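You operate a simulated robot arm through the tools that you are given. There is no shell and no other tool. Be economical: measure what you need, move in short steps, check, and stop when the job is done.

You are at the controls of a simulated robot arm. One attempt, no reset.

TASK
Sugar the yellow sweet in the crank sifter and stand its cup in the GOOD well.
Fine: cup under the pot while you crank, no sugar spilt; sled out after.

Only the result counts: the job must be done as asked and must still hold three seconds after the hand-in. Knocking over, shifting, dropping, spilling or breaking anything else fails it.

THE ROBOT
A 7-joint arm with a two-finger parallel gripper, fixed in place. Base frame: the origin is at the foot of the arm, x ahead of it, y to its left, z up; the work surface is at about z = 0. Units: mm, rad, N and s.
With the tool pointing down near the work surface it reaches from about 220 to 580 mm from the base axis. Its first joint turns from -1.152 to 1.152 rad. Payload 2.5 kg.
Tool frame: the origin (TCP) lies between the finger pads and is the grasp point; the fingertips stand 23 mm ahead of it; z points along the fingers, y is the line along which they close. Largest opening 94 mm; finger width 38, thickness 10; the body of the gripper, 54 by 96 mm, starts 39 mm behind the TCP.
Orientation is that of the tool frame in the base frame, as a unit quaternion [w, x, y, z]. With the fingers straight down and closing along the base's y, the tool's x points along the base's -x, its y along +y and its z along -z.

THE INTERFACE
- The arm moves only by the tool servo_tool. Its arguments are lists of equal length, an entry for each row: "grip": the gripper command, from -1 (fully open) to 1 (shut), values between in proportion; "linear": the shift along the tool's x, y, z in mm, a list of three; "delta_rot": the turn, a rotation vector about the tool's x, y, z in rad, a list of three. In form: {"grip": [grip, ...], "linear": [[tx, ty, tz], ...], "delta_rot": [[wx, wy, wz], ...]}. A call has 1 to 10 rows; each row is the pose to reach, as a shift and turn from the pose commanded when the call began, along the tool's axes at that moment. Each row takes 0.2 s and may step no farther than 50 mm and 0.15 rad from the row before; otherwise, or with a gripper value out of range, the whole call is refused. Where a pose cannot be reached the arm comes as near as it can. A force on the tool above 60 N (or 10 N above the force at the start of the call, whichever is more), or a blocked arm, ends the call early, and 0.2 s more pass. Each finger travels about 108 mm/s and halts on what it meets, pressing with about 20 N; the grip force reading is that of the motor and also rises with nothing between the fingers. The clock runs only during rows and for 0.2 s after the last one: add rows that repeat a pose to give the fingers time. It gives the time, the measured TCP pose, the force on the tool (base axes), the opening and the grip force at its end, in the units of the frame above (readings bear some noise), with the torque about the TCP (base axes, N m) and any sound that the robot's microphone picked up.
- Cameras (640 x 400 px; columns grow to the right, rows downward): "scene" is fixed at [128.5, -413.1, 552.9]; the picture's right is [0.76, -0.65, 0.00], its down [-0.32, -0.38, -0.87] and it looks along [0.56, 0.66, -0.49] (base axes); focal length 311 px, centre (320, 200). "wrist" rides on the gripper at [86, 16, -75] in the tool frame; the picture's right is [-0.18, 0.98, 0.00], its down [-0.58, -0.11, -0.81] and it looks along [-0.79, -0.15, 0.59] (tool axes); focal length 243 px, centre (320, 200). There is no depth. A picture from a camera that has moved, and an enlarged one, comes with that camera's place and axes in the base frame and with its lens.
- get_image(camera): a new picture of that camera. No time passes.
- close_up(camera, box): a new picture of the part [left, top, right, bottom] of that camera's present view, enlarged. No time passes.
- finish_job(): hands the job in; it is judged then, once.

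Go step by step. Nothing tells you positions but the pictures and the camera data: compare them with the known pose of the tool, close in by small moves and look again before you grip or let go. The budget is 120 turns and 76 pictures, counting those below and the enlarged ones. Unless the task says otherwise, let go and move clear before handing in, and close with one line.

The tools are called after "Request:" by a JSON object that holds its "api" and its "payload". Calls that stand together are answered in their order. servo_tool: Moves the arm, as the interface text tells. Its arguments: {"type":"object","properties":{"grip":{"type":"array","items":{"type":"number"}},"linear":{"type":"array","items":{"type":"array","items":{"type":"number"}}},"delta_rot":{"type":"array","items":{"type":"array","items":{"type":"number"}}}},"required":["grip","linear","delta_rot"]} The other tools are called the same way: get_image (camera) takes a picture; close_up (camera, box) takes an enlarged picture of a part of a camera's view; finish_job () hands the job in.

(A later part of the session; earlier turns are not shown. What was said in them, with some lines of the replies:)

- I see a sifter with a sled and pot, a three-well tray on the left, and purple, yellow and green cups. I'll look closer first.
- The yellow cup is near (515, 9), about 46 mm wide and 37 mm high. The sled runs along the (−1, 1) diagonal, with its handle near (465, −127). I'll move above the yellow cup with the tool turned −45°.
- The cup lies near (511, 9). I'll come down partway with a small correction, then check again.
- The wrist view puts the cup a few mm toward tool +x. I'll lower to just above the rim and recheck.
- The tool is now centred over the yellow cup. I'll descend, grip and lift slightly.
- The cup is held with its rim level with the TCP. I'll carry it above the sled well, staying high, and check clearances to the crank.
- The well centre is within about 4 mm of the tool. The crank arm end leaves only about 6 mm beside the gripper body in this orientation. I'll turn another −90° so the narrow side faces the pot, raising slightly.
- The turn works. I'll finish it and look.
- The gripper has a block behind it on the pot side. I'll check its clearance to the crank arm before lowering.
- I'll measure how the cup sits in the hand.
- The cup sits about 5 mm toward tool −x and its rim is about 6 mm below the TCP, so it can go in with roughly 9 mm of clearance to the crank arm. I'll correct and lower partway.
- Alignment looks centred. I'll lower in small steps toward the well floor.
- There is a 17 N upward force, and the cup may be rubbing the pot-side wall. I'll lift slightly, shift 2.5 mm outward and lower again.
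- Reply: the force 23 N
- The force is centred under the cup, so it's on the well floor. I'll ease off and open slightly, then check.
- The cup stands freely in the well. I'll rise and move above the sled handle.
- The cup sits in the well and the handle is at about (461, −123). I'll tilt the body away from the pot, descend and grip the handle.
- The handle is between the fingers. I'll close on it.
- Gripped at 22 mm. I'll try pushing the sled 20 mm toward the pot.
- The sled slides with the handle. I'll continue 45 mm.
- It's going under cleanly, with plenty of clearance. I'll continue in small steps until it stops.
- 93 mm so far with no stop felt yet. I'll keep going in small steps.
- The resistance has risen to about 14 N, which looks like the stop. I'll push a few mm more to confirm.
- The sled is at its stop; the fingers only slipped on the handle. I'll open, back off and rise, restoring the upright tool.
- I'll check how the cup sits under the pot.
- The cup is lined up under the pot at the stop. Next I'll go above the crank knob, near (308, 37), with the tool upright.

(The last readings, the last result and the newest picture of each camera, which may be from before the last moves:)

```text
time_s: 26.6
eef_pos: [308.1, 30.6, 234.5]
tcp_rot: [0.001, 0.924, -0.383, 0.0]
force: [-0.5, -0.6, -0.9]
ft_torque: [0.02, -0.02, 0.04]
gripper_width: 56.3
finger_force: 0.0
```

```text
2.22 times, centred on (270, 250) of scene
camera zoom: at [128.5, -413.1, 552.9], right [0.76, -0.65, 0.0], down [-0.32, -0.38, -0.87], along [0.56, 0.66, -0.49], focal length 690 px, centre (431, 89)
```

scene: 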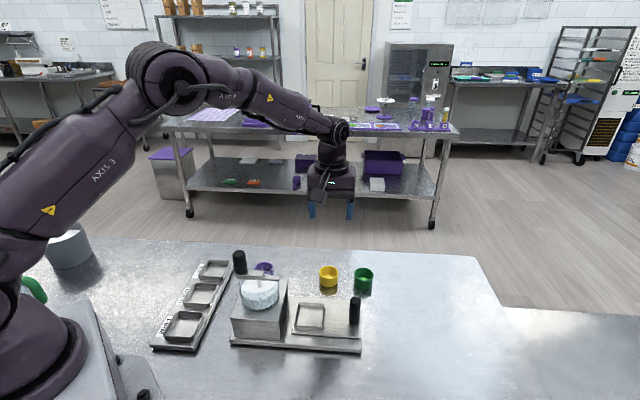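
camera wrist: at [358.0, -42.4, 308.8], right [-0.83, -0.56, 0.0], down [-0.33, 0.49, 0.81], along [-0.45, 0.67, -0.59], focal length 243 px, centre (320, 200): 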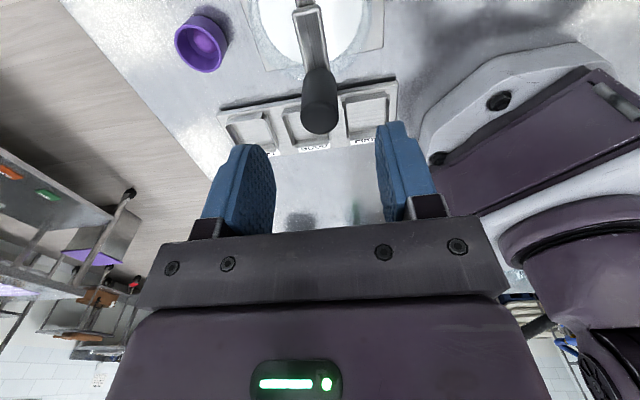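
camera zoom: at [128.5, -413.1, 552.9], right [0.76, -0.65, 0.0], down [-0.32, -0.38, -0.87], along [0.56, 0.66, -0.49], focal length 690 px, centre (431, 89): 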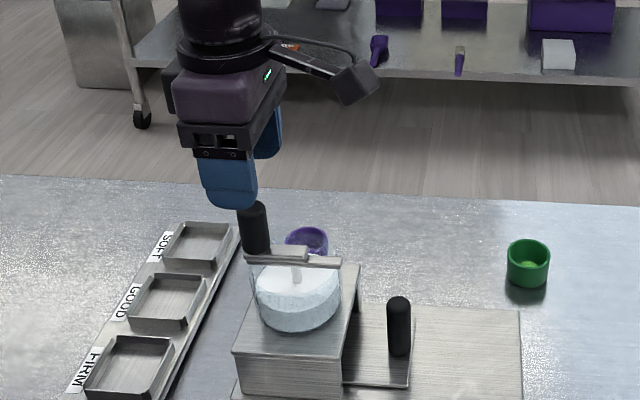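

The knob is at about (306, 33) with its top near z 183, and the crank radius is about 35 mm. I'll descend around the knob.

Request:
{"api": "servo_tool", "payload": {"grip": [-0.2, -0.2, -0.2], "linear": [[-3.4, -0.4, 30], [-3.4, -0.4, 62], [-3.4, -0.4, 62]], "delta_rot": [[0, 0, 0], [0, 0, 0], [0, 0, 0]]}}

Request:
{"api": "get_image", "payload": {"camera": "wrist"}}

Request:
{"api": "close_up", "payload": {"camera": "scene", "box": [200, 180, 320, 330]}}

```text
time_s: 27.4
eef_pos: [307.2, 31.3, 172.9]
tcp_rot: [0.0, 0.923, -0.384, 0.0]
force: [-0.6, -0.4, -0.1]
ft_torque: [0.0, 0.0, 0.0]
gripper_width: 56.2
finger_force: 0.1
```

```text
33 pictures are left
camera wrist: at [357.3, -41.6, 246.6], right [-0.83, -0.56, 0.0], down [-0.33, 0.49, 0.81], along [-0.45, 0.67, -0.59], focal length 243 px, centre (320, 200)
```

wrist: 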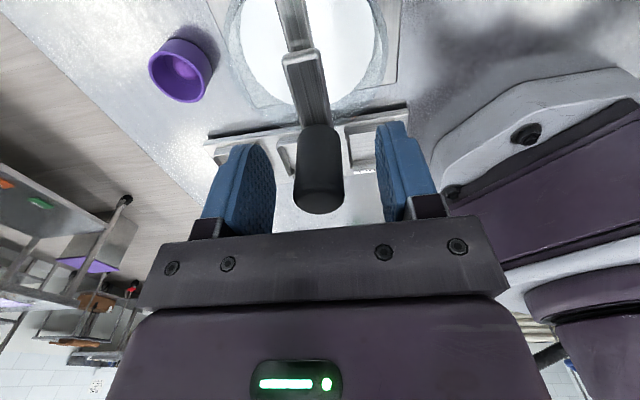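

```text
2.67 times, centred on (260, 255) of scene
camera zoom: at [128.5, -413.1, 552.9], right [0.76, -0.65, 0.0], down [-0.32, -0.38, -0.87], along [0.56, 0.66, -0.49], focal length 828 px, centre (480, 53)
```

zoom: 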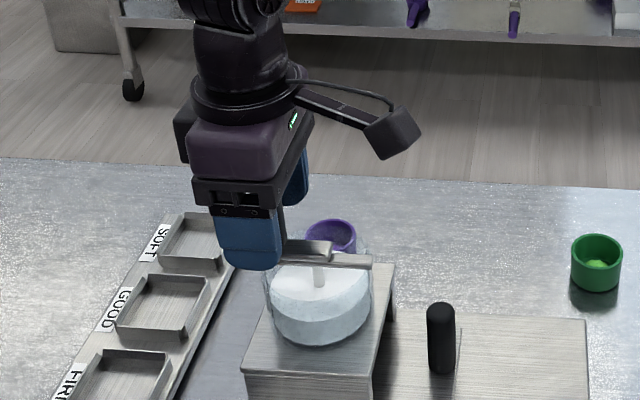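

The knob is centred between the fingers and the tips are above the crank arm. I'll close.

Request:
{"api": "servo_tool", "payload": {"grip": [0.3, 0.8, 0.8, 0.8], "linear": [[0, 0, 2], [0, 0, 2], [0, 0, 2], [0, 0, 2]], "delta_rot": [[0, 0, 0], [0, 0, 0], [0, 0, 0], [0, 0, 0]]}}

```text
time_s: 28.4
eef_pos: [306.4, 32.3, 171.1]
tcp_rot: [-0.001, 0.924, -0.384, 0.0]
force: [-0.4, 0.7, 7.1]
ft_torque: [-0.23, 0.16, 0.0]
gripper_width: 23.5
finger_force: 19.9
```

I'll begin cranking slowly clockwise, 40° first, watching the forces.

Request:
{"api": "servo_tool", "payload": {"grip": [0.8, 0.8, 0.8, 0.8, 0.8], "linear": [[0.34, -4.87, 0], [1.36, -9.65, 0], [3.03, -14.24, 0], [5.32, -18.55, 0], [8.19, -22.5, 0]], "delta_rot": [[0, 0, 0], [0, 0, 0], [0, 0, 0], [0, 0, 0], [0, 0, 0]]}}

Request:
{"api": "get_image", "payload": {"camera": "wrist"}}

```text
time_s: 29.6
eef_pos: [330.4, 42.7, 171.5]
tcp_rot: [0.0, 0.924, -0.384, 0.002]
force: [0.5, -13.2, 28.3]
ft_torque: [-0.03, 0.39, 0.03]
gripper_width: 23.3
finger_force: 20.1
```

```text
31 pictures are left
camera wrist: at [380.0, -30.9, 246.0], right [-0.83, -0.56, 0.0], down [-0.34, 0.49, 0.8], along [-0.45, 0.66, -0.59], focal length 243 px, centre (320, 200)
```

wrist: 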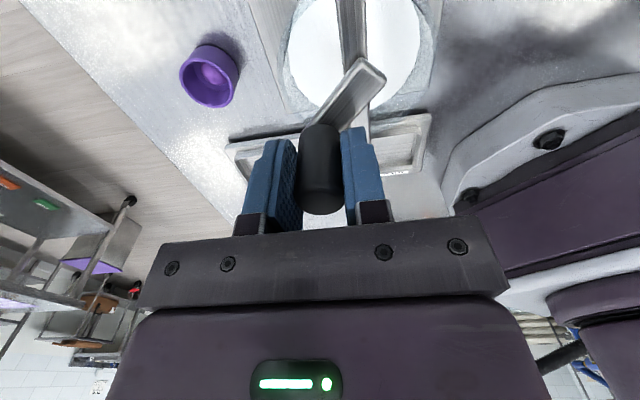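

The crank arm turns over a fixed bridge bar, and the knob is following. Upward force is 28 N, so I'll raise about 3 mm while continuing on a slightly smaller radius.

Request:
{"api": "servo_tool", "payload": {"grip": [0.8, 0.8, 0.8, 0.8, 0.8, 0.8, 0.8, 0.8, 0.8], "linear": [[4.96, -3.55, -3], [9.81, -6.94, -3], [15.18, -9.45, -3], [20.91, -10.98, -3], [26.81, -11.5, -3], [32.71, -10.98, -3], [38.44, -9.45, -3], [43.81, -6.94, -3], [48.66, -3.55, -3]], "delta_rot": [[0, 0, 0], [0, 0, 0], [0, 0, 0], [0, 0, 0], [0, 0, 0], [0, 0, 0], [0, 0, 0], [0, 0, 0], [0, 0, 0]]}}

Request:
{"api": "get_image", "payload": {"camera": "wrist"}}

```text
time_s: 31.6
eef_pos: [363.9, 12.0, 172.8]
tcp_rot: [0.001, 0.924, -0.383, -0.001]
force: [-17.6, -0.3, 0.0]
ft_torque: [-0.41, 0.35, 0.02]
gripper_width: 23.8
finger_force: 19.9
```

```text
30 pictures are left
camera wrist: at [415.3, -61.1, 247.6], right [-0.83, -0.56, 0.0], down [-0.33, 0.49, 0.81], along [-0.46, 0.66, -0.59], focal length 243 px, centre (320, 200)
```

wrist: 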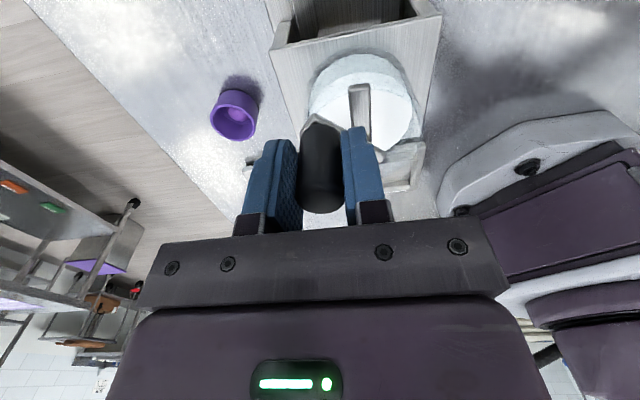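

It's following well with a fitted radius of about 33 mm. I'll continue another 100°.

Request:
{"api": "servo_tool", "payload": {"grip": [0.8, 0.8, 0.8, 0.8, 0.8, 0.8, 0.8, 0.8, 0.8, 0.8], "linear": [[2.05, 4.25, 0], [5.35, 8.95, 0], [7.75, 14.15, 0], [9.25, 19.75, 0], [9.75, 25.45, 0], [9.25, 31.15, 0], [7.75, 36.75, 0], [5.35, 41.95, 0], [2.05, 46.65, 0], [-2.05, 50.75, 0]], "delta_rot": [[0, 0, 0], [0, 0, 0], [0, 0, 0], [0, 0, 0], [0, 0, 0], [0, 0, 0], [0, 0, 0], [0, 0, 0], [0, 0, 0], [0, 0, 0]]}}

Request:
{"api": "close_up", "payload": {"camera": "scene", "box": [200, 180, 360, 340]}}

```text
time_s: 33.8
eef_pos: [328.6, -23.8, 173.4]
tcp_rot: [-0.001, 0.924, -0.383, 0.002]
force: [0.3, -2.1, 15.3]
ft_torque: [-0.14, 0.1, 0.0]
gripper_width: 23.3
finger_force: 20.1
```

```text
2.50 times, centred on (280, 260) of scene
camera zoom: at [128.4, -413.1, 552.9], right [0.76, -0.65, 0.0], down [-0.32, -0.38, -0.87], along [0.56, 0.66, -0.49], focal length 777 px, centre (420, 50)
```

zoom: 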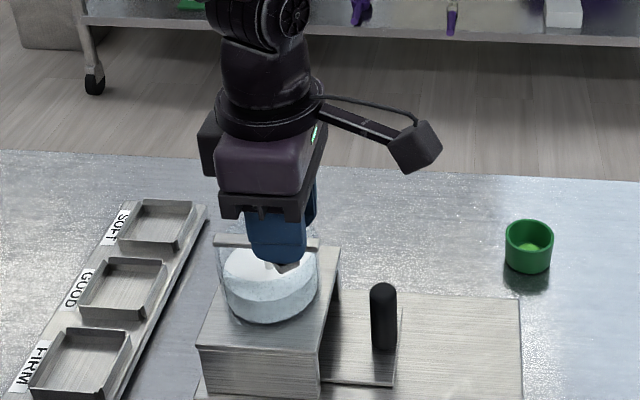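

Tracking is good with low forces. I'll continue to 330°.

Request:
{"api": "servo_tool", "payload": {"grip": [0.8, 0.8, 0.8, 0.8, 0.8, 0.8, 0.8, 0.8, 0.8, 0.8], "linear": [[-4.7, 3.3, -1], [-9.9, 5.7, -1], [-15.5, 7.2, -1], [-21.2, 7.7, -1], [-26.9, 7.2, -1], [-32.5, 5.7, -1], [-37.7, 3.3, -1], [-42.4, 0, -1], [-46.5, -4.1, -1], [-49.8, -8.8, -1]], "delta_rot": [[0, 0, 0], [0, 0, 0], [0, 0, 0], [0, 0, 0], [0, 0, 0], [0, 0, 0], [0, 0, 0], [0, 0, 0], [0, 0, 0], [0, 0, 0]]}}

Request:
{"api": "close_up", "payload": {"camera": "wrist", "box": [200, 0, 440, 220]}}

```text
time_s: 36.0
eef_pos: [299.6, 17.3, 173.8]
tcp_rot: [0.0, 0.924, -0.383, 0.002]
force: [16.1, -5.0, 0.0]
ft_torque: [-0.3, -0.19, 0.0]
gripper_width: 23.4
finger_force: 20.2
```

```text
1.82 times, centred on (320, 110) of wrist
camera zoom: at [350.4, -55.0, 249.1], right [-0.83, -0.56, 0.0], down [-0.34, 0.49, 0.8], along [-0.45, 0.67, -0.59], focal length 441 px, centre (320, 364)
```

zoom: 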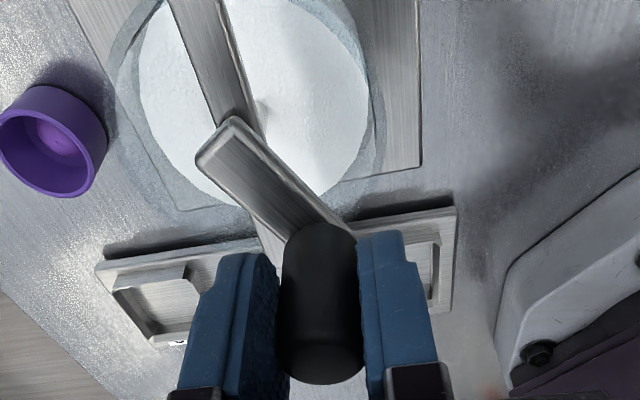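

Almost one full turn. I'll continue into a second turn.

Request:
{"api": "servo_tool", "payload": {"grip": [0.8, 0.8, 0.8, 0.8, 0.8, 0.8, 0.8, 0.8, 0.8, 0.8], "linear": [[-1.94, -5.4, 0], [-3.4, -10.9, 0], [-3.9, -16.5, 0], [-3.4, -22.1, 0], [-1.94, -27.6, 0], [0.45, -32.8, 0], [3.7, -37.4, 0], [7.7, -41.4, 0], [12.35, -44.6, 0], [17.5, -47, 0]], "delta_rot": [[0, 0, 0], [0, 0, 0], [0, 0, 0], [0, 0, 0], [0, 0, 0], [0, 0, 0], [0, 0, 0], [0, 0, 0], [0, 0, 0], [0, 0, 0]]}}

```text
time_s: 38.2
eef_pos: [343.8, 38.9, 175.7]
tcp_rot: [0.001, 0.924, -0.382, 0.0]
force: [-3.3, -4.2, -0.2]
ft_torque: [0.07, -0.17, 0.0]
gripper_width: 23.7
finger_force: 20.6
```

Request:
{"api": "servo_tool", "payload": {"grip": [0.8, 0.8, 0.8, 0.8, 0.8, 0.8, 0.8, 0.8, 0.8, 0.8], "linear": [[5.46, -1.5, 0.5], [11.1, -2, 0.5], [16.74, -1.5, 0.5], [22.2, 0, 0.5], [27.35, 2.4, 0.5], [32, 5.6, 0.5], [36, 9.6, 0.5], [39.2, 14.2, 0.5], [41.6, 19.4, 0.5], [43.1, 24.9, 0.5]], "delta_rot": [[0, 0, 0], [0, 0, 0], [0, 0, 0], [0, 0, 0], [0, 0, 0], [0, 0, 0], [0, 0, 0], [0, 0, 0], [0, 0, 0], [0, 0, 0]]}}

Request:
{"api": "close_up", "payload": {"camera": "scene", "box": [200, 180, 360, 340]}}

```text
time_s: 40.4
eef_pos: [357.0, -7.3, 175.5]
tcp_rot: [-0.001, 0.924, -0.382, 0.001]
force: [-11.2, 8.9, 7.9]
ft_torque: [-0.02, 0.11, 0.03]
gripper_width: 23.5
finger_force: 19.7
```

```text
2.50 times, centred on (280, 260) of scene
camera zoom: at [128.4, -413.1, 552.9], right [0.76, -0.65, 0.0], down [-0.32, -0.38, -0.87], along [0.56, 0.66, -0.49], focal length 777 px, centre (420, 50)
```

zoom: 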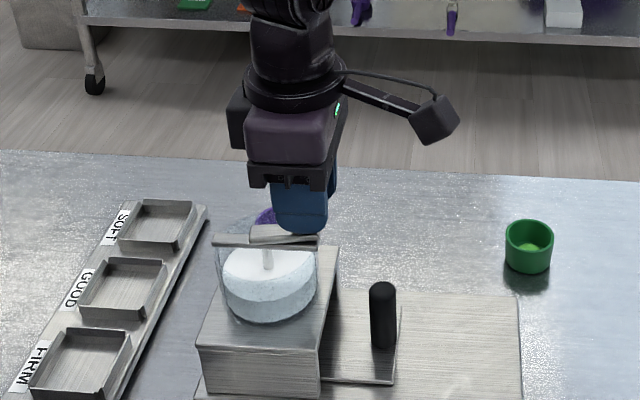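

Request:
{"api": "servo_tool", "payload": {"grip": [0.8, 0.8, 0.8, 0.8, 0.8, 0.8, 0.8, 0.8, 0.8, 0.8], "linear": [[0.5, 5.6, 0], [0, 11.2, 0], [-1.5, 16.7, 0], [-3.9, 21.9, 0], [-7.1, 26.5, 0], [-11.1, 30.5, 0], [-15.75, 33.7, 0], [-20.9, 36.1, 0], [-26.36, 37.6, 0], [-32, 38.1, 0]], "delta_rot": [[0, 0, 0], [0, 0, 0], [0, 0, 0], [0, 0, 0], [0, 0, 0], [0, 0, 0], [0, 0, 0], [0, 0, 0], [0, 0, 0], [0, 0, 0]]}}

Request:
{"api": "servo_tool", "payload": {"grip": [0.8, 0.8, 0.8, 0.8, 0.8, 0.8, 0.8, 0.8, 0.8, 0.8], "linear": [[-5.64, -0.5, 0], [-11.1, -2, 0], [-16.25, -4.4, 0], [-20.9, -7.6, 0], [-24.9, -11.6, 0], [-28.15, -16.2, 0], [-30.54, -21.4, 0], [-32, -26.9, 0], [-32.5, -32.5, 0], [-32, -38.1, 0]], "delta_rot": [[0, 0, 0], [0, 0, 0], [0, 0, 0], [0, 0, 0], [0, 0, 0], [0, 0, 0], [0, 0, 0], [0, 0, 0], [0, 0, 0], [0, 0, 0]]}}

Request:
{"api": "close_up", "payload": {"camera": "wrist", "box": [200, 0, 440, 220]}}

```text
time_s: 42.6
eef_pos: [308.9, -13.9, 174.5]
tcp_rot: [0.001, 0.924, -0.383, 0.003]
force: [1.1, 0.2, 16.2]
ft_torque: [-0.09, -0.01, 0.0]
gripper_width: 23.3
finger_force: 20.1
```

```text
time_s: 44.8
eef_pos: [312.7, 37.5, 175.4]
tcp_rot: [0.002, 0.923, -0.384, 0.0]
force: [7.6, -12.3, 8.4]
ft_torque: [0.1, -0.27, 0.0]
gripper_width: 23.7
finger_force: 20.3
```

```text
1.82 times, centred on (320, 110) of wrist
camera zoom: at [363.2, -35.8, 248.7], right [-0.83, -0.56, 0.0], down [-0.33, 0.49, 0.81], along [-0.45, 0.67, -0.59], focal length 441 px, centre (320, 364)
```

zoom: 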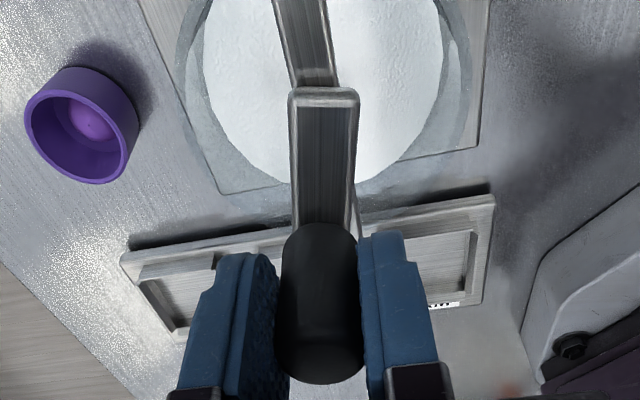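

Two full turns are done. I'll release the knob, rise and go above the sled handle.

Request:
{"api": "servo_tool", "payload": {"grip": [0.3, -0.2, -0.2, -0.2, -0.2, -0.2, -0.2, -0.2, -0.2], "linear": [[0, 0, 0], [0, 0, 0], [0, 0, -35], [0, 0, -70], [40, 2.5, -70], [80, 5, -70], [110, 7.5, -60], [125, 7.5, -40], [125, 7.5, -40]], "delta_rot": [[0, 0, 0], [0, 0, 0], [0, 0, 0], [0, 0, 0], [0, 0, 0], [0, -0.1, 0], [0, -0.2, 0], [0, -0.3, 0], [0, -0.3, 0]]}}

Request:
{"api": "get_image", "payload": {"camera": "wrist"}}

Request:
{"api": "close_up", "payload": {"camera": "scene", "box": [200, 180, 400, 360]}}

```text
time_s: 46.8
eef_pos: [396.7, -58.3, 213.7]
tcp_rot: [-0.057, 0.913, -0.379, -0.138]
force: [0.3, -0.3, 0.1]
ft_torque: [-0.01, -0.02, 0.01]
gripper_width: 56.5
finger_force: 0.0
```

```text
25 pictures are left
camera wrist: at [459.0, -143.7, 259.7], right [-0.82, -0.57, 0.05], down [-0.15, 0.3, 0.94], along [-0.55, 0.76, -0.33], focal length 243 px, centre (320, 200)
```

wrist: 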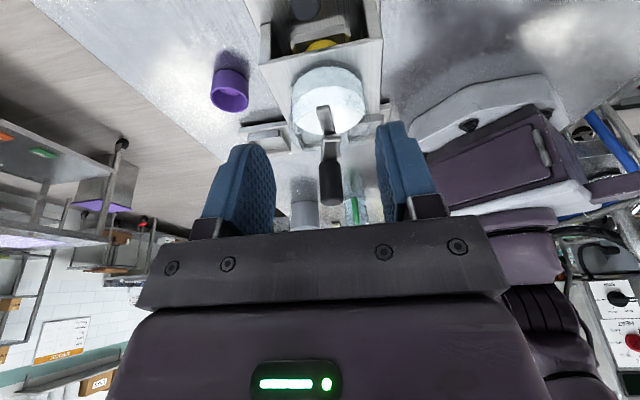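

```text
2.22 times, centred on (300, 270) of scene
camera zoom: at [128.5, -413.1, 552.9], right [0.76, -0.65, 0.0], down [-0.32, -0.38, -0.87], along [0.56, 0.66, -0.49], focal length 690 px, centre (364, 44)
```

zoom: 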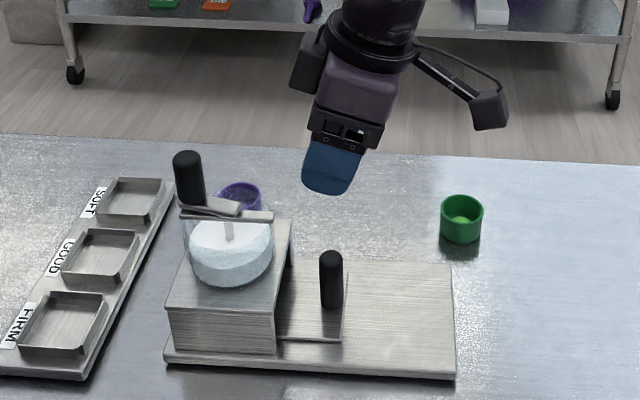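

I'll descend tilted onto the sled handle.

Request:
{"api": "servo_tool", "payload": {"grip": [-0.2, -0.2, -0.2, -0.2, -0.2], "linear": [[5.3, -1.5, 35], [15.6, -1.5, 68.5], [26, -1.5, 101.9], [36, -1.5, 134.3], [36, -1.5, 134.3]], "delta_rot": [[0, 0, 0], [0, 0, 0], [0, 0, 0], [0, 0, 0], [0, 0, 0]]}}

Request:
{"api": "close_up", "payload": {"camera": "wrist", "box": [200, 30, 440, 230]}}

```text
time_s: 48.0
eef_pos: [392.8, -54.6, 74.7]
tcp_rot: [-0.057, 0.913, -0.38, -0.137]
force: [-0.2, -0.6, -0.3]
ft_torque: [-0.01, 0.0, 0.0]
gripper_width: 56.2
finger_force: 0.0
```

```text
2.00 times, centred on (320, 130) of wrist
camera zoom: at [455.1, -139.0, 119.8], right [-0.82, -0.57, 0.05], down [-0.15, 0.3, 0.94], along [-0.55, 0.76, -0.33], focal length 485 px, centre (320, 340)
```

zoom: 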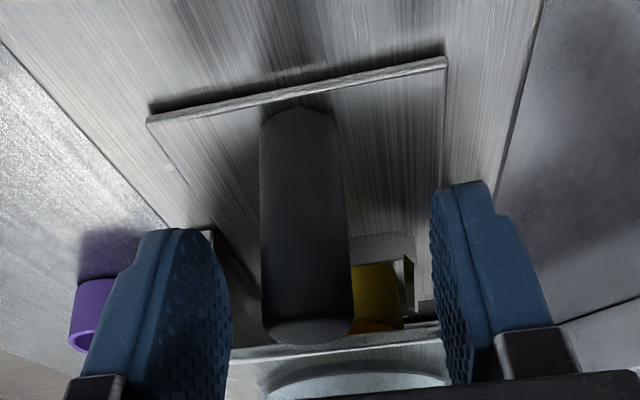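

The handle is slightly off to the −y side. I'll shift 3 mm and grip.

Request:
{"api": "servo_tool", "payload": {"grip": [-0.1, 0.3, 0.7, 0.7, 0.7], "linear": [[0, -2.8, 0], [0, -2.8, 0], [0, -2.8, 0], [0, -2.8, 0], [0, -2.8, 0]], "delta_rot": [[0, 0, 0], [0, 0, 0], [0, 0, 0], [0, 0, 0], [0, 0, 0]]}}

Request:
{"api": "servo_tool", "payload": {"grip": [0.7, 0.7, 0.7, 0.7, 0.7, 0.7], "linear": [[4.8, 0, -1.5], [11.5, 0, -3.6], [18.2, 0, -5.6], [24.8, 0, -7.7], [31.5, 0, -9.8], [38.2, 0, -11.8]], "delta_rot": [[0, 0, 0], [0, 0, 0], [0, 0, 0], [0, 0, 0], [0, 0, 0], [0, 0, 0]]}}

Request:
{"api": "close_up", "payload": {"camera": "scene", "box": [220, 200, 400, 360]}}

```text
time_s: 49.2
eef_pos: [393.1, -51.2, 74.0]
tcp_rot: [-0.057, 0.913, -0.38, -0.138]
force: [3.4, 2.6, -0.4]
ft_torque: [-0.15, 0.22, -0.04]
gripper_width: 21.7
finger_force: 20.0
```

```text
time_s: 50.6
eef_pos: [423.6, -78.8, 74.9]
tcp_rot: [-0.058, 0.913, -0.379, -0.138]
force: [2.4, 2.4, -0.3]
ft_torque: [0.14, -0.23, -0.04]
gripper_width: 21.8
finger_force: 19.6
```

```text
2.50 times, centred on (310, 280) of scene
camera zoom: at [128.5, -413.1, 552.9], right [0.76, -0.65, 0.0], down [-0.32, -0.38, -0.87], along [0.56, 0.66, -0.49], focal length 777 px, centre (345, 0)
```

zoom: 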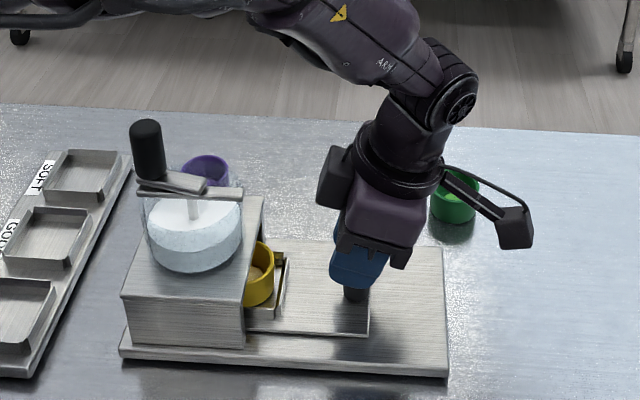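

The sled is coming out. I'll continue toward the outer end.

Request:
{"api": "servo_tool", "payload": {"grip": [0.7, 0.7, 0.7, 0.7, 0.7, 0.7, 0.7, 0.7], "linear": [[6.7, 0, -2.1], [13.4, 0, -4.1], [20, 0, -6.2], [26.7, 0, -8.3], [33.4, 0, -10.4], [40.1, 0, -12.4], [46.8, 0, -14.5], [52, 0, -16.1]], "delta_rot": [[0, 0, 0], [0, 0, 0], [0, 0, 0], [0, 0, 0], [0, 0, 0], [0, 0, 0], [0, 0, 0], [0, 0, 0]]}}

Request:
{"api": "close_up", "payload": {"camera": "scene", "box": [240, 240, 380, 350]}}

```text
time_s: 52.4
eef_pos: [461.8, -116.7, 75.5]
tcp_rot: [-0.057, 0.913, -0.379, -0.139]
force: [2.7, 3.8, 0.4]
ft_torque: [-0.07, 0.26, 0.03]
gripper_width: 21.7
finger_force: 19.7
```

```text
3.64 times, centred on (310, 295) of scene
camera zoom: at [128.5, -413.1, 552.9], right [0.76, -0.65, 0.0], down [-0.32, -0.38, -0.87], along [0.56, 0.66, -0.49], focal length 1130 px, centre (356, -146)
```

zoom: 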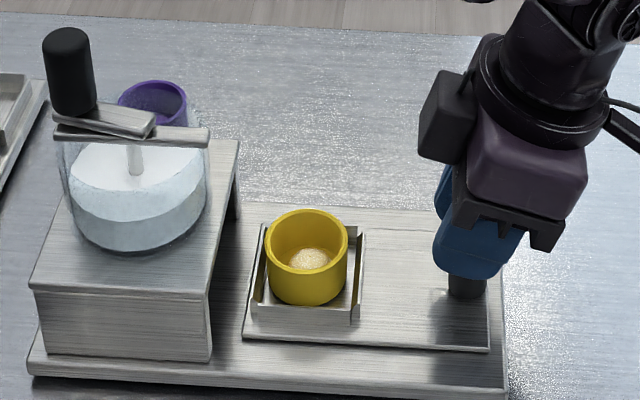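

The sweet now has a grainy white coating. I'll pull the last few mm and look closely at it.

Request:
{"api": "servo_tool", "payload": {"grip": [0.7, 0.7, 0.7, 0.7], "linear": [[2.4, 0, -0.7], [4.8, 0, -1.5], [7, 0, -2.2], [7, 0, -2.2]], "delta_rot": [[0, 0, 0], [0, 0, 0], [0, 0, 0], [0, 0, 0]]}}

Request:
{"api": "close_up", "payload": {"camera": "scene", "box": [290, 280, 350, 330]}}

```text
time_s: 53.4
eef_pos: [465.7, -121.7, 75.8]
tcp_rot: [-0.058, 0.913, -0.378, -0.14]
force: [-6.5, 10.0, 2.9]
ft_torque: [0.2, -0.17, 0.02]
gripper_width: 21.6
finger_force: 19.3
```

```text
8.00 times, centred on (320, 305) of scene
camera zoom: at [128.4, -413.1, 552.9], right [0.76, -0.65, 0.0], down [-0.32, -0.38, -0.87], along [0.56, 0.66, -0.49], focal length 2485 px, centre (320, -640)
```

zoom: 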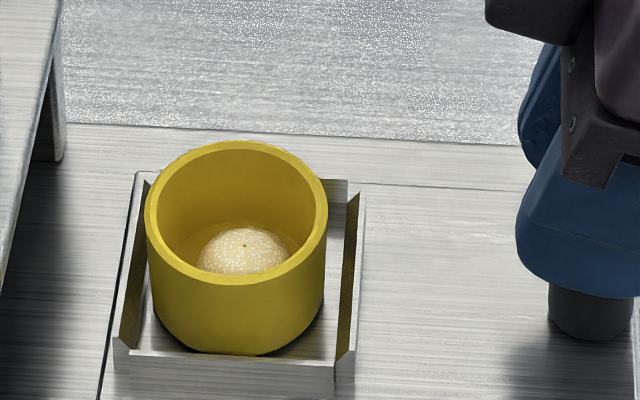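

The sweet is evenly sugared and the sled is out at its stop. I'll release, rise and return upright above the cup.

Request:
{"api": "servo_tool", "payload": {"grip": [0.3, -0.2, -0.2, -0.2, -0.2, -0.2, -0.2, -0.2], "linear": [[0, 0, 0], [0, 0, 0], [-11.8, 0, -38.2], [-23.7, 0, -76.4], [-53, 1, -67.4], [-82, 2, -58.3], [-107, 2.8, -50.6], [-107, 2.8, -50.6]], "delta_rot": [[0, 0, 0], [0, 0, 0], [0, 0, 0], [0, 0.1, 0], [0, 0.2, 0], [0, 0.3, 0], [0, 0.3, 0], [0, 0.3, 0]]}}

Request:
{"api": "close_up", "payload": {"camera": "wrist", "box": [220, 0, 420, 125]}}

```text
time_s: 55.2
eef_pos: [401.4, -62.8, 154.9]
tcp_rot: [0.001, 0.923, -0.384, 0.001]
force: [0.2, 0.8, -0.6]
ft_torque: [-0.03, 0.01, 0.01]
gripper_width: 56.4
finger_force: 0.0
```

```text
3.20 times, centred on (320, 62) of wrist
camera zoom: at [452.5, -136.4, 230.4], right [-0.83, -0.56, 0.0], down [-0.33, 0.49, 0.81], along [-0.45, 0.67, -0.59], focal length 776 px, centre (320, 640)
```

zoom: 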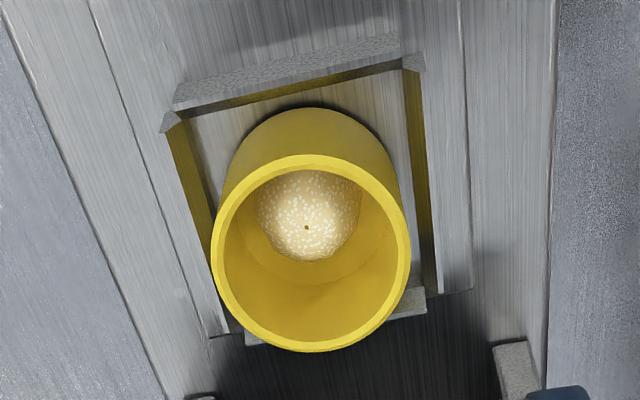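

The cup is at tool (−4, −2). I'll shift, descend to the same height as the release and grip.

Request:
{"api": "servo_tool", "payload": {"grip": [-0.25, -0.25, -0.25, -0.25, -0.25], "linear": [[0, -2.2, 30], [0, -2.2, 60], [0, -2.2, 82], [0, -2.2, 92.5], [0, -2.2, 92.5]], "delta_rot": [[0, 0, 0], [0, 0, 0], [0, 0, 0], [0, 0, 0], [0, 0, 0]]}}

Request:
{"api": "close_up", "payload": {"camera": "wrist", "box": [200, 60, 440, 220]}}

```text
time_s: 56.4
eef_pos: [404.6, -62.0, 62.3]
tcp_rot: [0.0, 0.924, -0.383, 0.0]
force: [-0.2, 0.0, -0.4]
ft_torque: [0.0, -0.01, 0.0]
gripper_width: 58.9
finger_force: 0.1
```

```text
2.50 times, centred on (320, 140) of wrist
camera zoom: at [454.7, -135.3, 136.6], right [-0.83, -0.56, 0.0], down [-0.33, 0.49, 0.81], along [-0.45, 0.67, -0.59], focal length 606 px, centre (320, 350)
```

zoom: 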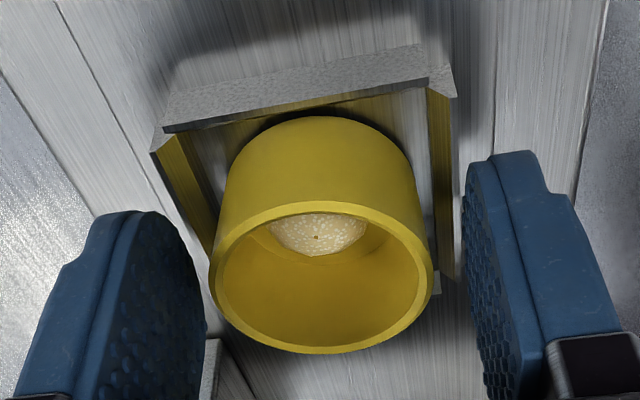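

Request:
{"api": "servo_tool", "payload": {"grip": [0.0, 0.2, 0.2, 0.2, 0.2, 0.2, 0.2], "linear": [[0, 0, 0], [0, 0, 0], [0, 0, 0], [0, 0, 0], [0, 0, -15], [0, 0, -50], [0, 0, -95]], "delta_rot": [[0, 0, 0], [0, 0, 0], [0, 0, 0], [0, 0, 0], [0, 0, 0], [0, 0, 0], [0, 0, 0]]}}

Request:
{"api": "close_up", "payload": {"camera": "wrist", "box": [220, 90, 420, 240]}}

```text
time_s: 58.0
eef_pos: [404.7, -60.7, 157.2]
tcp_rot: [0.001, 0.924, -0.383, -0.001]
force: [-0.6, 0.4, 0.5]
ft_torque: [0.01, 0.03, -0.01]
gripper_width: 45.3
finger_force: 19.9
```

```text
2.67 times, centred on (320, 165) of wrist
camera zoom: at [454.7, -133.7, 232.0], right [-0.83, -0.56, 0.0], down [-0.33, 0.49, 0.81], along [-0.46, 0.67, -0.59], focal length 647 px, centre (320, 293)
```

zoom: 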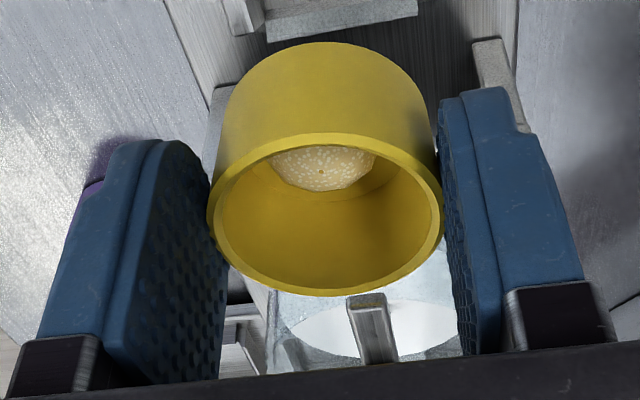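

The cup is held securely. I'll lift over the sifter and carry it to the GOOD well while turning back to −45°.

Request:
{"api": "servo_tool", "payload": {"grip": [0.2, 0.2, 0.2, 0.2, 0.2, 0.2, 0.2, 0.2, 0.2, 0.2], "linear": [[0, 0, -45], [0, 0, -85], [-35, -5, -92], [-70, -10, -92], [-110, -16, -92], [-150, -22, -92], [-190, -28, -92], [-225, -33, -92], [-250, -37, -92], [-263, -38.9, -92]], "delta_rot": [[0, 0, 0.14], [0, 0, 0.28], [0, 0, 0.42], [0, 0, 0.56], [0, 0, 0.7], [0, 0, 0.84], [0, 0, 0.98], [0, 0, 1.12], [0, 0, 1.26], [0, 0, 1.4]]}}

Request:
{"api": "servo_tool", "payload": {"grip": [0.2, 0.2, 0.2, 0.2], "linear": [[0, 0, 0], [0, 0, 20], [0, 0, 50], [0, 0, 50]], "delta_rot": [[0, 0, 0.1], [0, 0, 0.171], [0, 0, 0.171], [0, 0, 0.171]]}}

Request:
{"api": "get_image", "payload": {"camera": "wrist"}}

Request:
{"api": "get_image", "payload": {"camera": "scene"}}

```text
time_s: 60.2
eef_pos: [245.9, 152.7, 250.8]
tcp_rot: [0.0, -0.459, 0.889, 0.0]
force: [0.6, 0.1, -0.7]
ft_torque: [0.01, -0.01, 0.02]
gripper_width: 45.2
finger_force: 20.1
```

```text
time_s: 61.2
eef_pos: [245.1, 152.0, 199.3]
tcp_rot: [0.0, -0.382, 0.924, 0.0]
force: [0.7, -0.1, -0.1]
ft_torque: [-0.01, 0.01, 0.03]
gripper_width: 45.3
finger_force: 20.3
```

```text
16 pictures are left
camera wrist: at [173.9, 102.9, 273.5], right [-0.56, 0.83, 0.0], down [0.49, 0.33, 0.81], along [0.67, 0.45, -0.59], focal length 243 px, centre (320, 200)
```

wrist: 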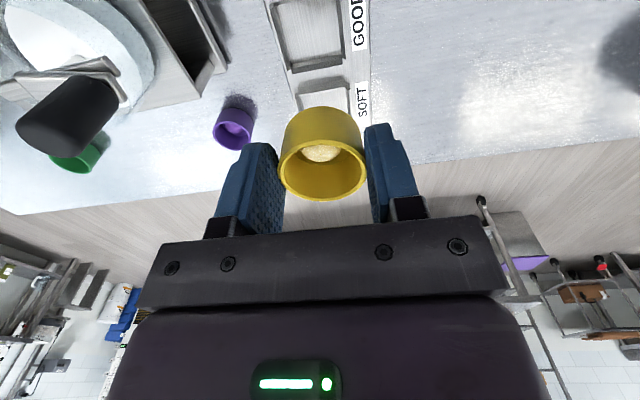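

```text
15 pictures are left
```

scene: 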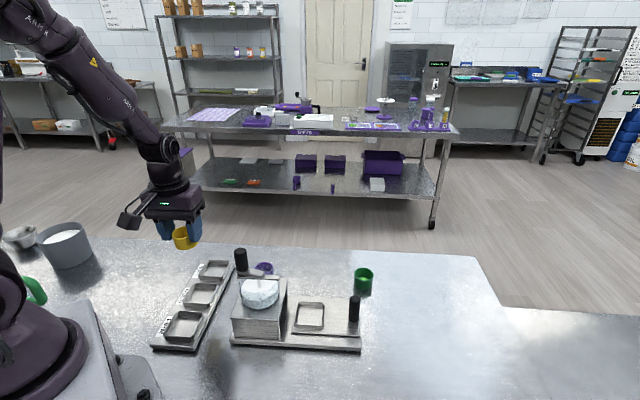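

The GOOD well lies about 9 mm toward tool −y. I'll shift, lower and look again.

Request:
{"api": "servo_tool", "payload": {"grip": [0.2, 0.2, 0.2, 0.2], "linear": [[0, -9, 20], [0, -9, 55], [0, -9, 85], [0, -9, 85]], "delta_rot": [[0, 0, 0], [0, 0, 0], [0, 0, 0], [0, 0, 0]]}}

Request:
{"api": "close_up", "payload": {"camera": "wrist", "box": [200, 0, 440, 160]}}

Request:
{"api": "close_up", "payload": {"camera": "scene", "box": [120, 210, 280, 360]}}

```text
time_s: 62.2
eef_pos: [251.0, 146.4, 114.3]
tcp_rot: [0.0, -0.382, 0.924, 0.0]
force: [0.7, 0.5, -0.4]
ft_torque: [0.0, 0.02, -0.01]
gripper_width: 45.4
finger_force: 19.6
```

```text
2.50 times, centred on (320, 80) of wrist
camera zoom: at [179.7, 96.1, 189.1], right [-0.56, 0.83, 0.0], down [0.49, 0.33, 0.81], along [0.67, 0.45, -0.59], focal length 606 px, centre (320, 500)
```

zoom: 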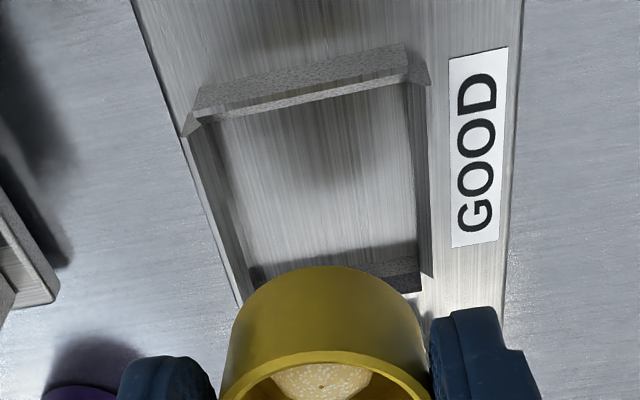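

```text
2.67 times, centred on (200, 285) of scene
camera zoom: at [128.5, -413.1, 552.9], right [0.76, -0.65, 0.0], down [-0.32, -0.38, -0.87], along [0.56, 0.66, -0.49], focal length 828 px, centre (640, -27)
```

zoom: 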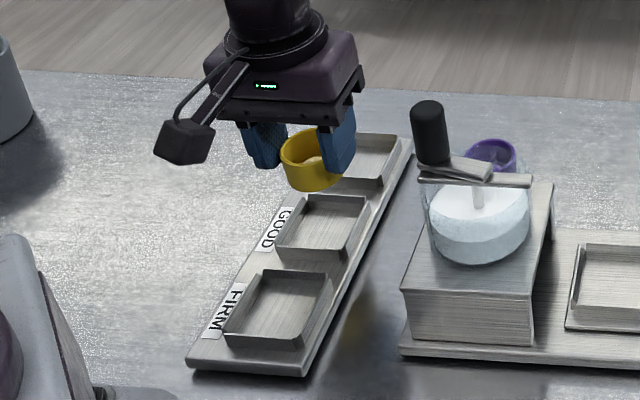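

I'll shift 5 mm in tool x, lower to just above the walls and check.

Request:
{"api": "servo_tool", "payload": {"grip": [0.2, 0.2, 0.2, 0.2], "linear": [[5.3, 0, 10], [5.3, 0, 30], [5.3, 0, 45], [5.3, 0, 45]], "delta_rot": [[0, 0, 0], [0, 0, 0], [0, 0, 0], [0, 0, 0]]}}

Request:
{"api": "close_up", "payload": {"camera": "wrist", "box": [200, 30, 440, 210]}}

Request:
{"api": "close_up", "payload": {"camera": "scene", "box": [150, 240, 270, 350]}}

```text
time_s: 63.2
eef_pos: [249.8, 143.8, 69.7]
tcp_rot: [0.0, -0.382, 0.924, -0.001]
force: [-0.5, 0.0, -1.0]
ft_torque: [-0.01, 0.03, 0.0]
gripper_width: 45.7
finger_force: 20.0
```

```text
2.22 times, centred on (320, 120) of wrist
camera zoom: at [177.8, 93.2, 144.2], right [-0.56, 0.83, 0.0], down [0.49, 0.33, 0.81], along [0.67, 0.45, -0.59], focal length 539 px, centre (320, 378)
```

zoom: 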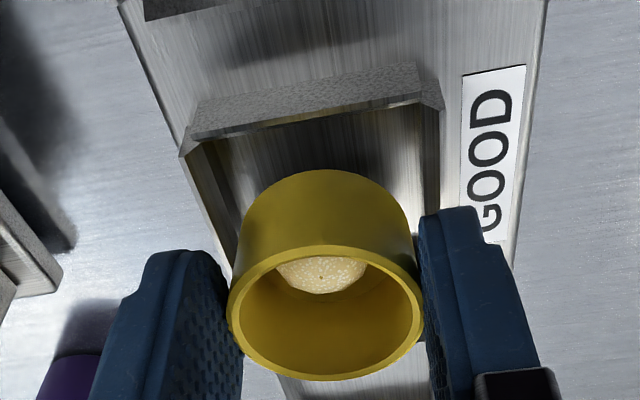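

```text
3.64 times, centred on (210, 295) of scene
camera zoom: at [128.5, -413.1, 552.9], right [0.76, -0.65, 0.0], down [-0.32, -0.38, -0.87], along [0.56, 0.66, -0.49], focal length 1130 px, centre (720, -146)
```

zoom: 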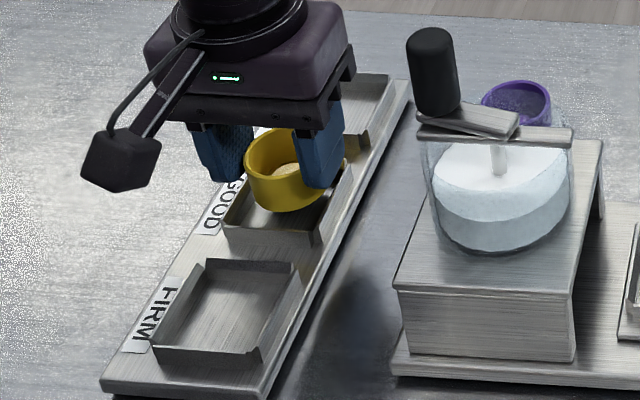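

The cup is well aligned over the GOOD well. I'll lower in small steps until it touches.

Request:
{"api": "servo_tool", "payload": {"grip": [0.2, 0.2, 0.2, 0.2], "linear": [[1, 0.5, 5], [1, 0.5, 10], [1, 0.5, 14], [1, 0.5, 16]], "delta_rot": [[0, 0, 0], [0, 0, 0], [0, 0, 0], [0, 0, 0]]}}

Request:
{"api": "close_up", "payload": {"camera": "wrist", "box": [200, 60, 440, 220]}}

```text
time_s: 64.2
eef_pos: [249.1, 141.7, 54.5]
tcp_rot: [0.001, -0.382, 0.924, 0.0]
force: [-2.0, -2.3, 15.6]
ft_torque: [0.07, -0.04, -0.05]
gripper_width: 45.4
finger_force: 20.1
```

```text
2.50 times, centred on (320, 140) of wrist
camera zoom: at [176.5, 92.5, 128.1], right [-0.56, 0.83, 0.0], down [0.49, 0.33, 0.81], along [0.67, 0.46, -0.59], focal length 606 px, centre (320, 350)
```

zoom: 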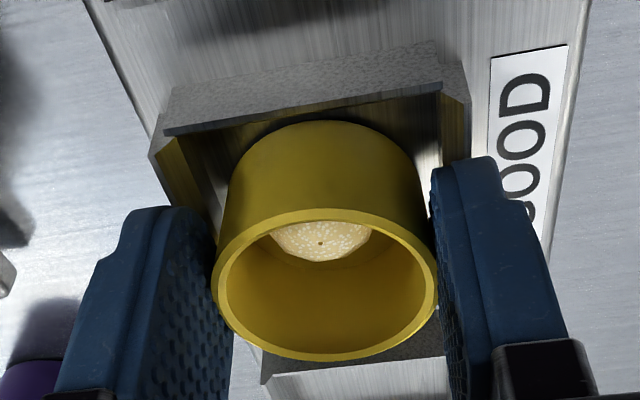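

Contact is at about 16 N. I'll lift slightly, nudge 1 mm and press again to confirm it's on the floor.

Request:
{"api": "servo_tool", "payload": {"grip": [0.2, 0.2, 0.2, 0.2, 0.2], "linear": [[0, 0, -4], [1.5, 0, -4], [1.5, 0, -1], [1.5, 0, 1], [1.5, 0, 1]], "delta_rot": [[0, 0, 0], [0, 0, 0], [0, 0, 0], [0, 0, 0], [0, 0, 0]]}}

Request:
{"api": "close_up", "payload": {"camera": "scene", "box": [160, 250, 250, 330]}}

```text
time_s: 65.4
eef_pos: [247.9, 141.0, 53.9]
tcp_rot: [0.001, -0.383, 0.924, 0.0]
force: [-3.3, -1.3, 22.0]
ft_torque: [0.13, 0.1, 0.05]
gripper_width: 45.2
finger_force: 20.0
```

```text
5.00 times, centred on (205, 290) of scene
camera zoom: at [128.4, -413.1, 552.9], right [0.76, -0.65, 0.0], down [-0.32, -0.38, -0.87], along [0.56, 0.66, -0.49], focal length 1553 px, centre (895, -250)
```

zoom: 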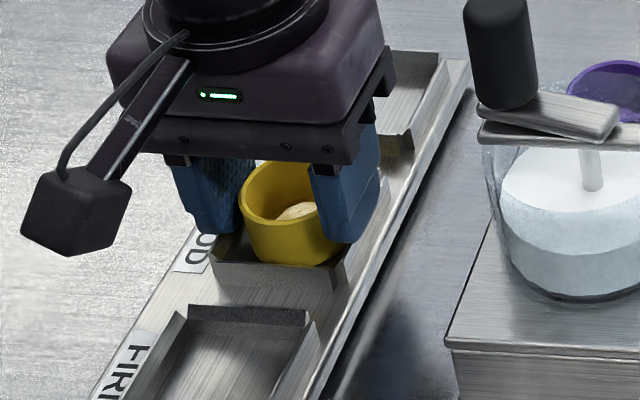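

The contact is centred and at the same height, so the cup is on the floor of the GOOD well. I'll ease off, open and retreat upward.

Request:
{"api": "servo_tool", "payload": {"grip": [0.2, 0.0, -0.1, -0.2, -0.2, -0.2, -0.2, -0.2, -0.2], "linear": [[0, 0, -1.5], [0, 0, -1.5], [0, 0, -1.5], [0, 0, -1.5], [0, 0, -1.5], [0, 0, -15], [0, 0, -50], [0, 0, -95], [0, 0, -140]], "delta_rot": [[0, 0, 0], [0, 0, 0], [0, 0, 0], [0, 0, 0], [0, 0, 0], [0, 0, 0], [0, 0, 0], [0, 0, 0], [0, 0, 0]]}}

Request:
{"api": "close_up", "payload": {"camera": "scene", "box": [140, 230, 300, 350]}}

Request:
{"api": "get_image", "payload": {"camera": "scene"}}

```text
time_s: 67.4
eef_pos: [246.0, 141.0, 193.3]
tcp_rot: [0.0, -0.382, 0.924, 0.001]
force: [0.3, 0.4, -0.4]
ft_torque: [0.02, -0.03, 0.01]
gripper_width: 56.4
finger_force: 0.1
```

```text
3.33 times, centred on (220, 290) of scene
camera zoom: at [128.5, -413.1, 552.9], right [0.76, -0.65, 0.0], down [-0.32, -0.38, -0.87], along [0.56, 0.66, -0.49], focal length 1036 px, centre (653, -100)
```

zoom: 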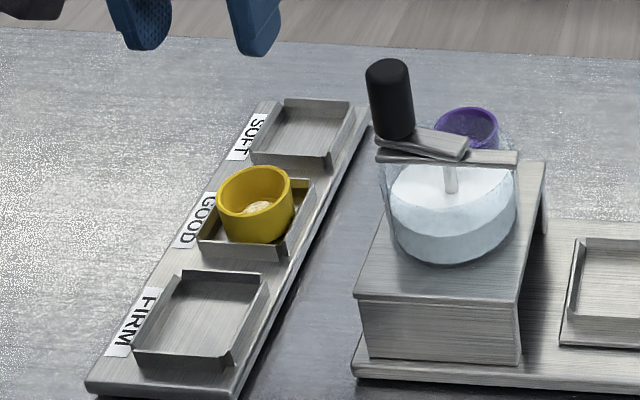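

```text
7 pictures are left
```

scene: 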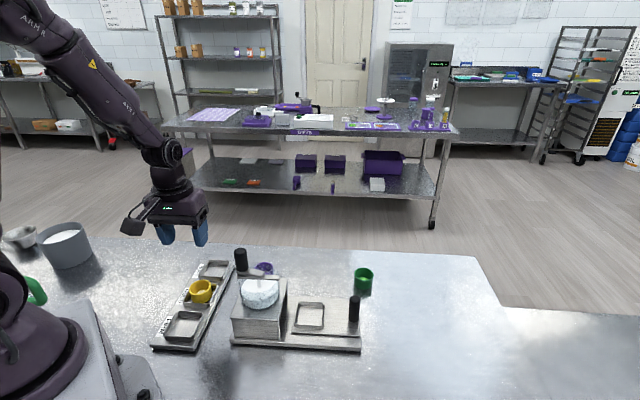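

The cup is released in the GOOD well. It sits close to the label side, so I'll check that it isn't tilted.

Request:
{"api": "close_up", "payload": {"camera": "scene", "box": [180, 265, 230, 305]}}

Request:
{"api": "close_up", "payload": {"camera": "wrist", "box": [240, 0, 400, 120]}}

```text
10.00 times, centred on (205, 285) of scene
camera zoom: at [128.5, -413.1, 552.9], right [0.76, -0.65, 0.0], down [-0.32, -0.38, -0.87], along [0.56, 0.66, -0.49], focal length 3107 px, centre (1470, -650)
```

zoom: 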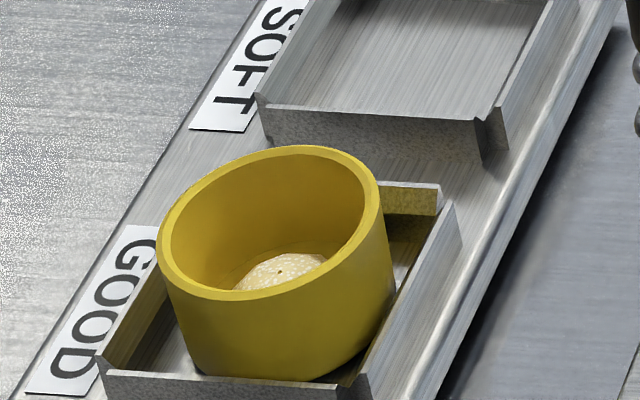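

```text
3.33 times, centred on (320, 60) of wrist
camera zoom: at [174.7, 91.1, 268.8], right [-0.56, 0.83, 0.0], down [0.49, 0.33, 0.81], along [0.67, 0.45, -0.59], focal length 809 px, centre (320, 667)
```

zoom: 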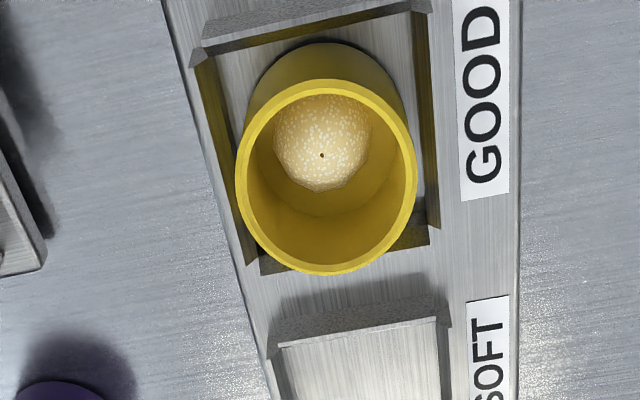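

From above, the cup sits level inside all four walls; the slant in the scene view is lens perspective. The sled is out, the gripper is clear and nothing else has moved, so I'm handing in.

Request:
{"api": "finish_job", "payload": {}}

```text
The job is handed in.
```

The yellow sweet is sugared (two full turns of the crank with the cup under the pot), its cup is standing in the GOOD well, and the sled is back out. I saw no spilt sugar and nothing else moved.
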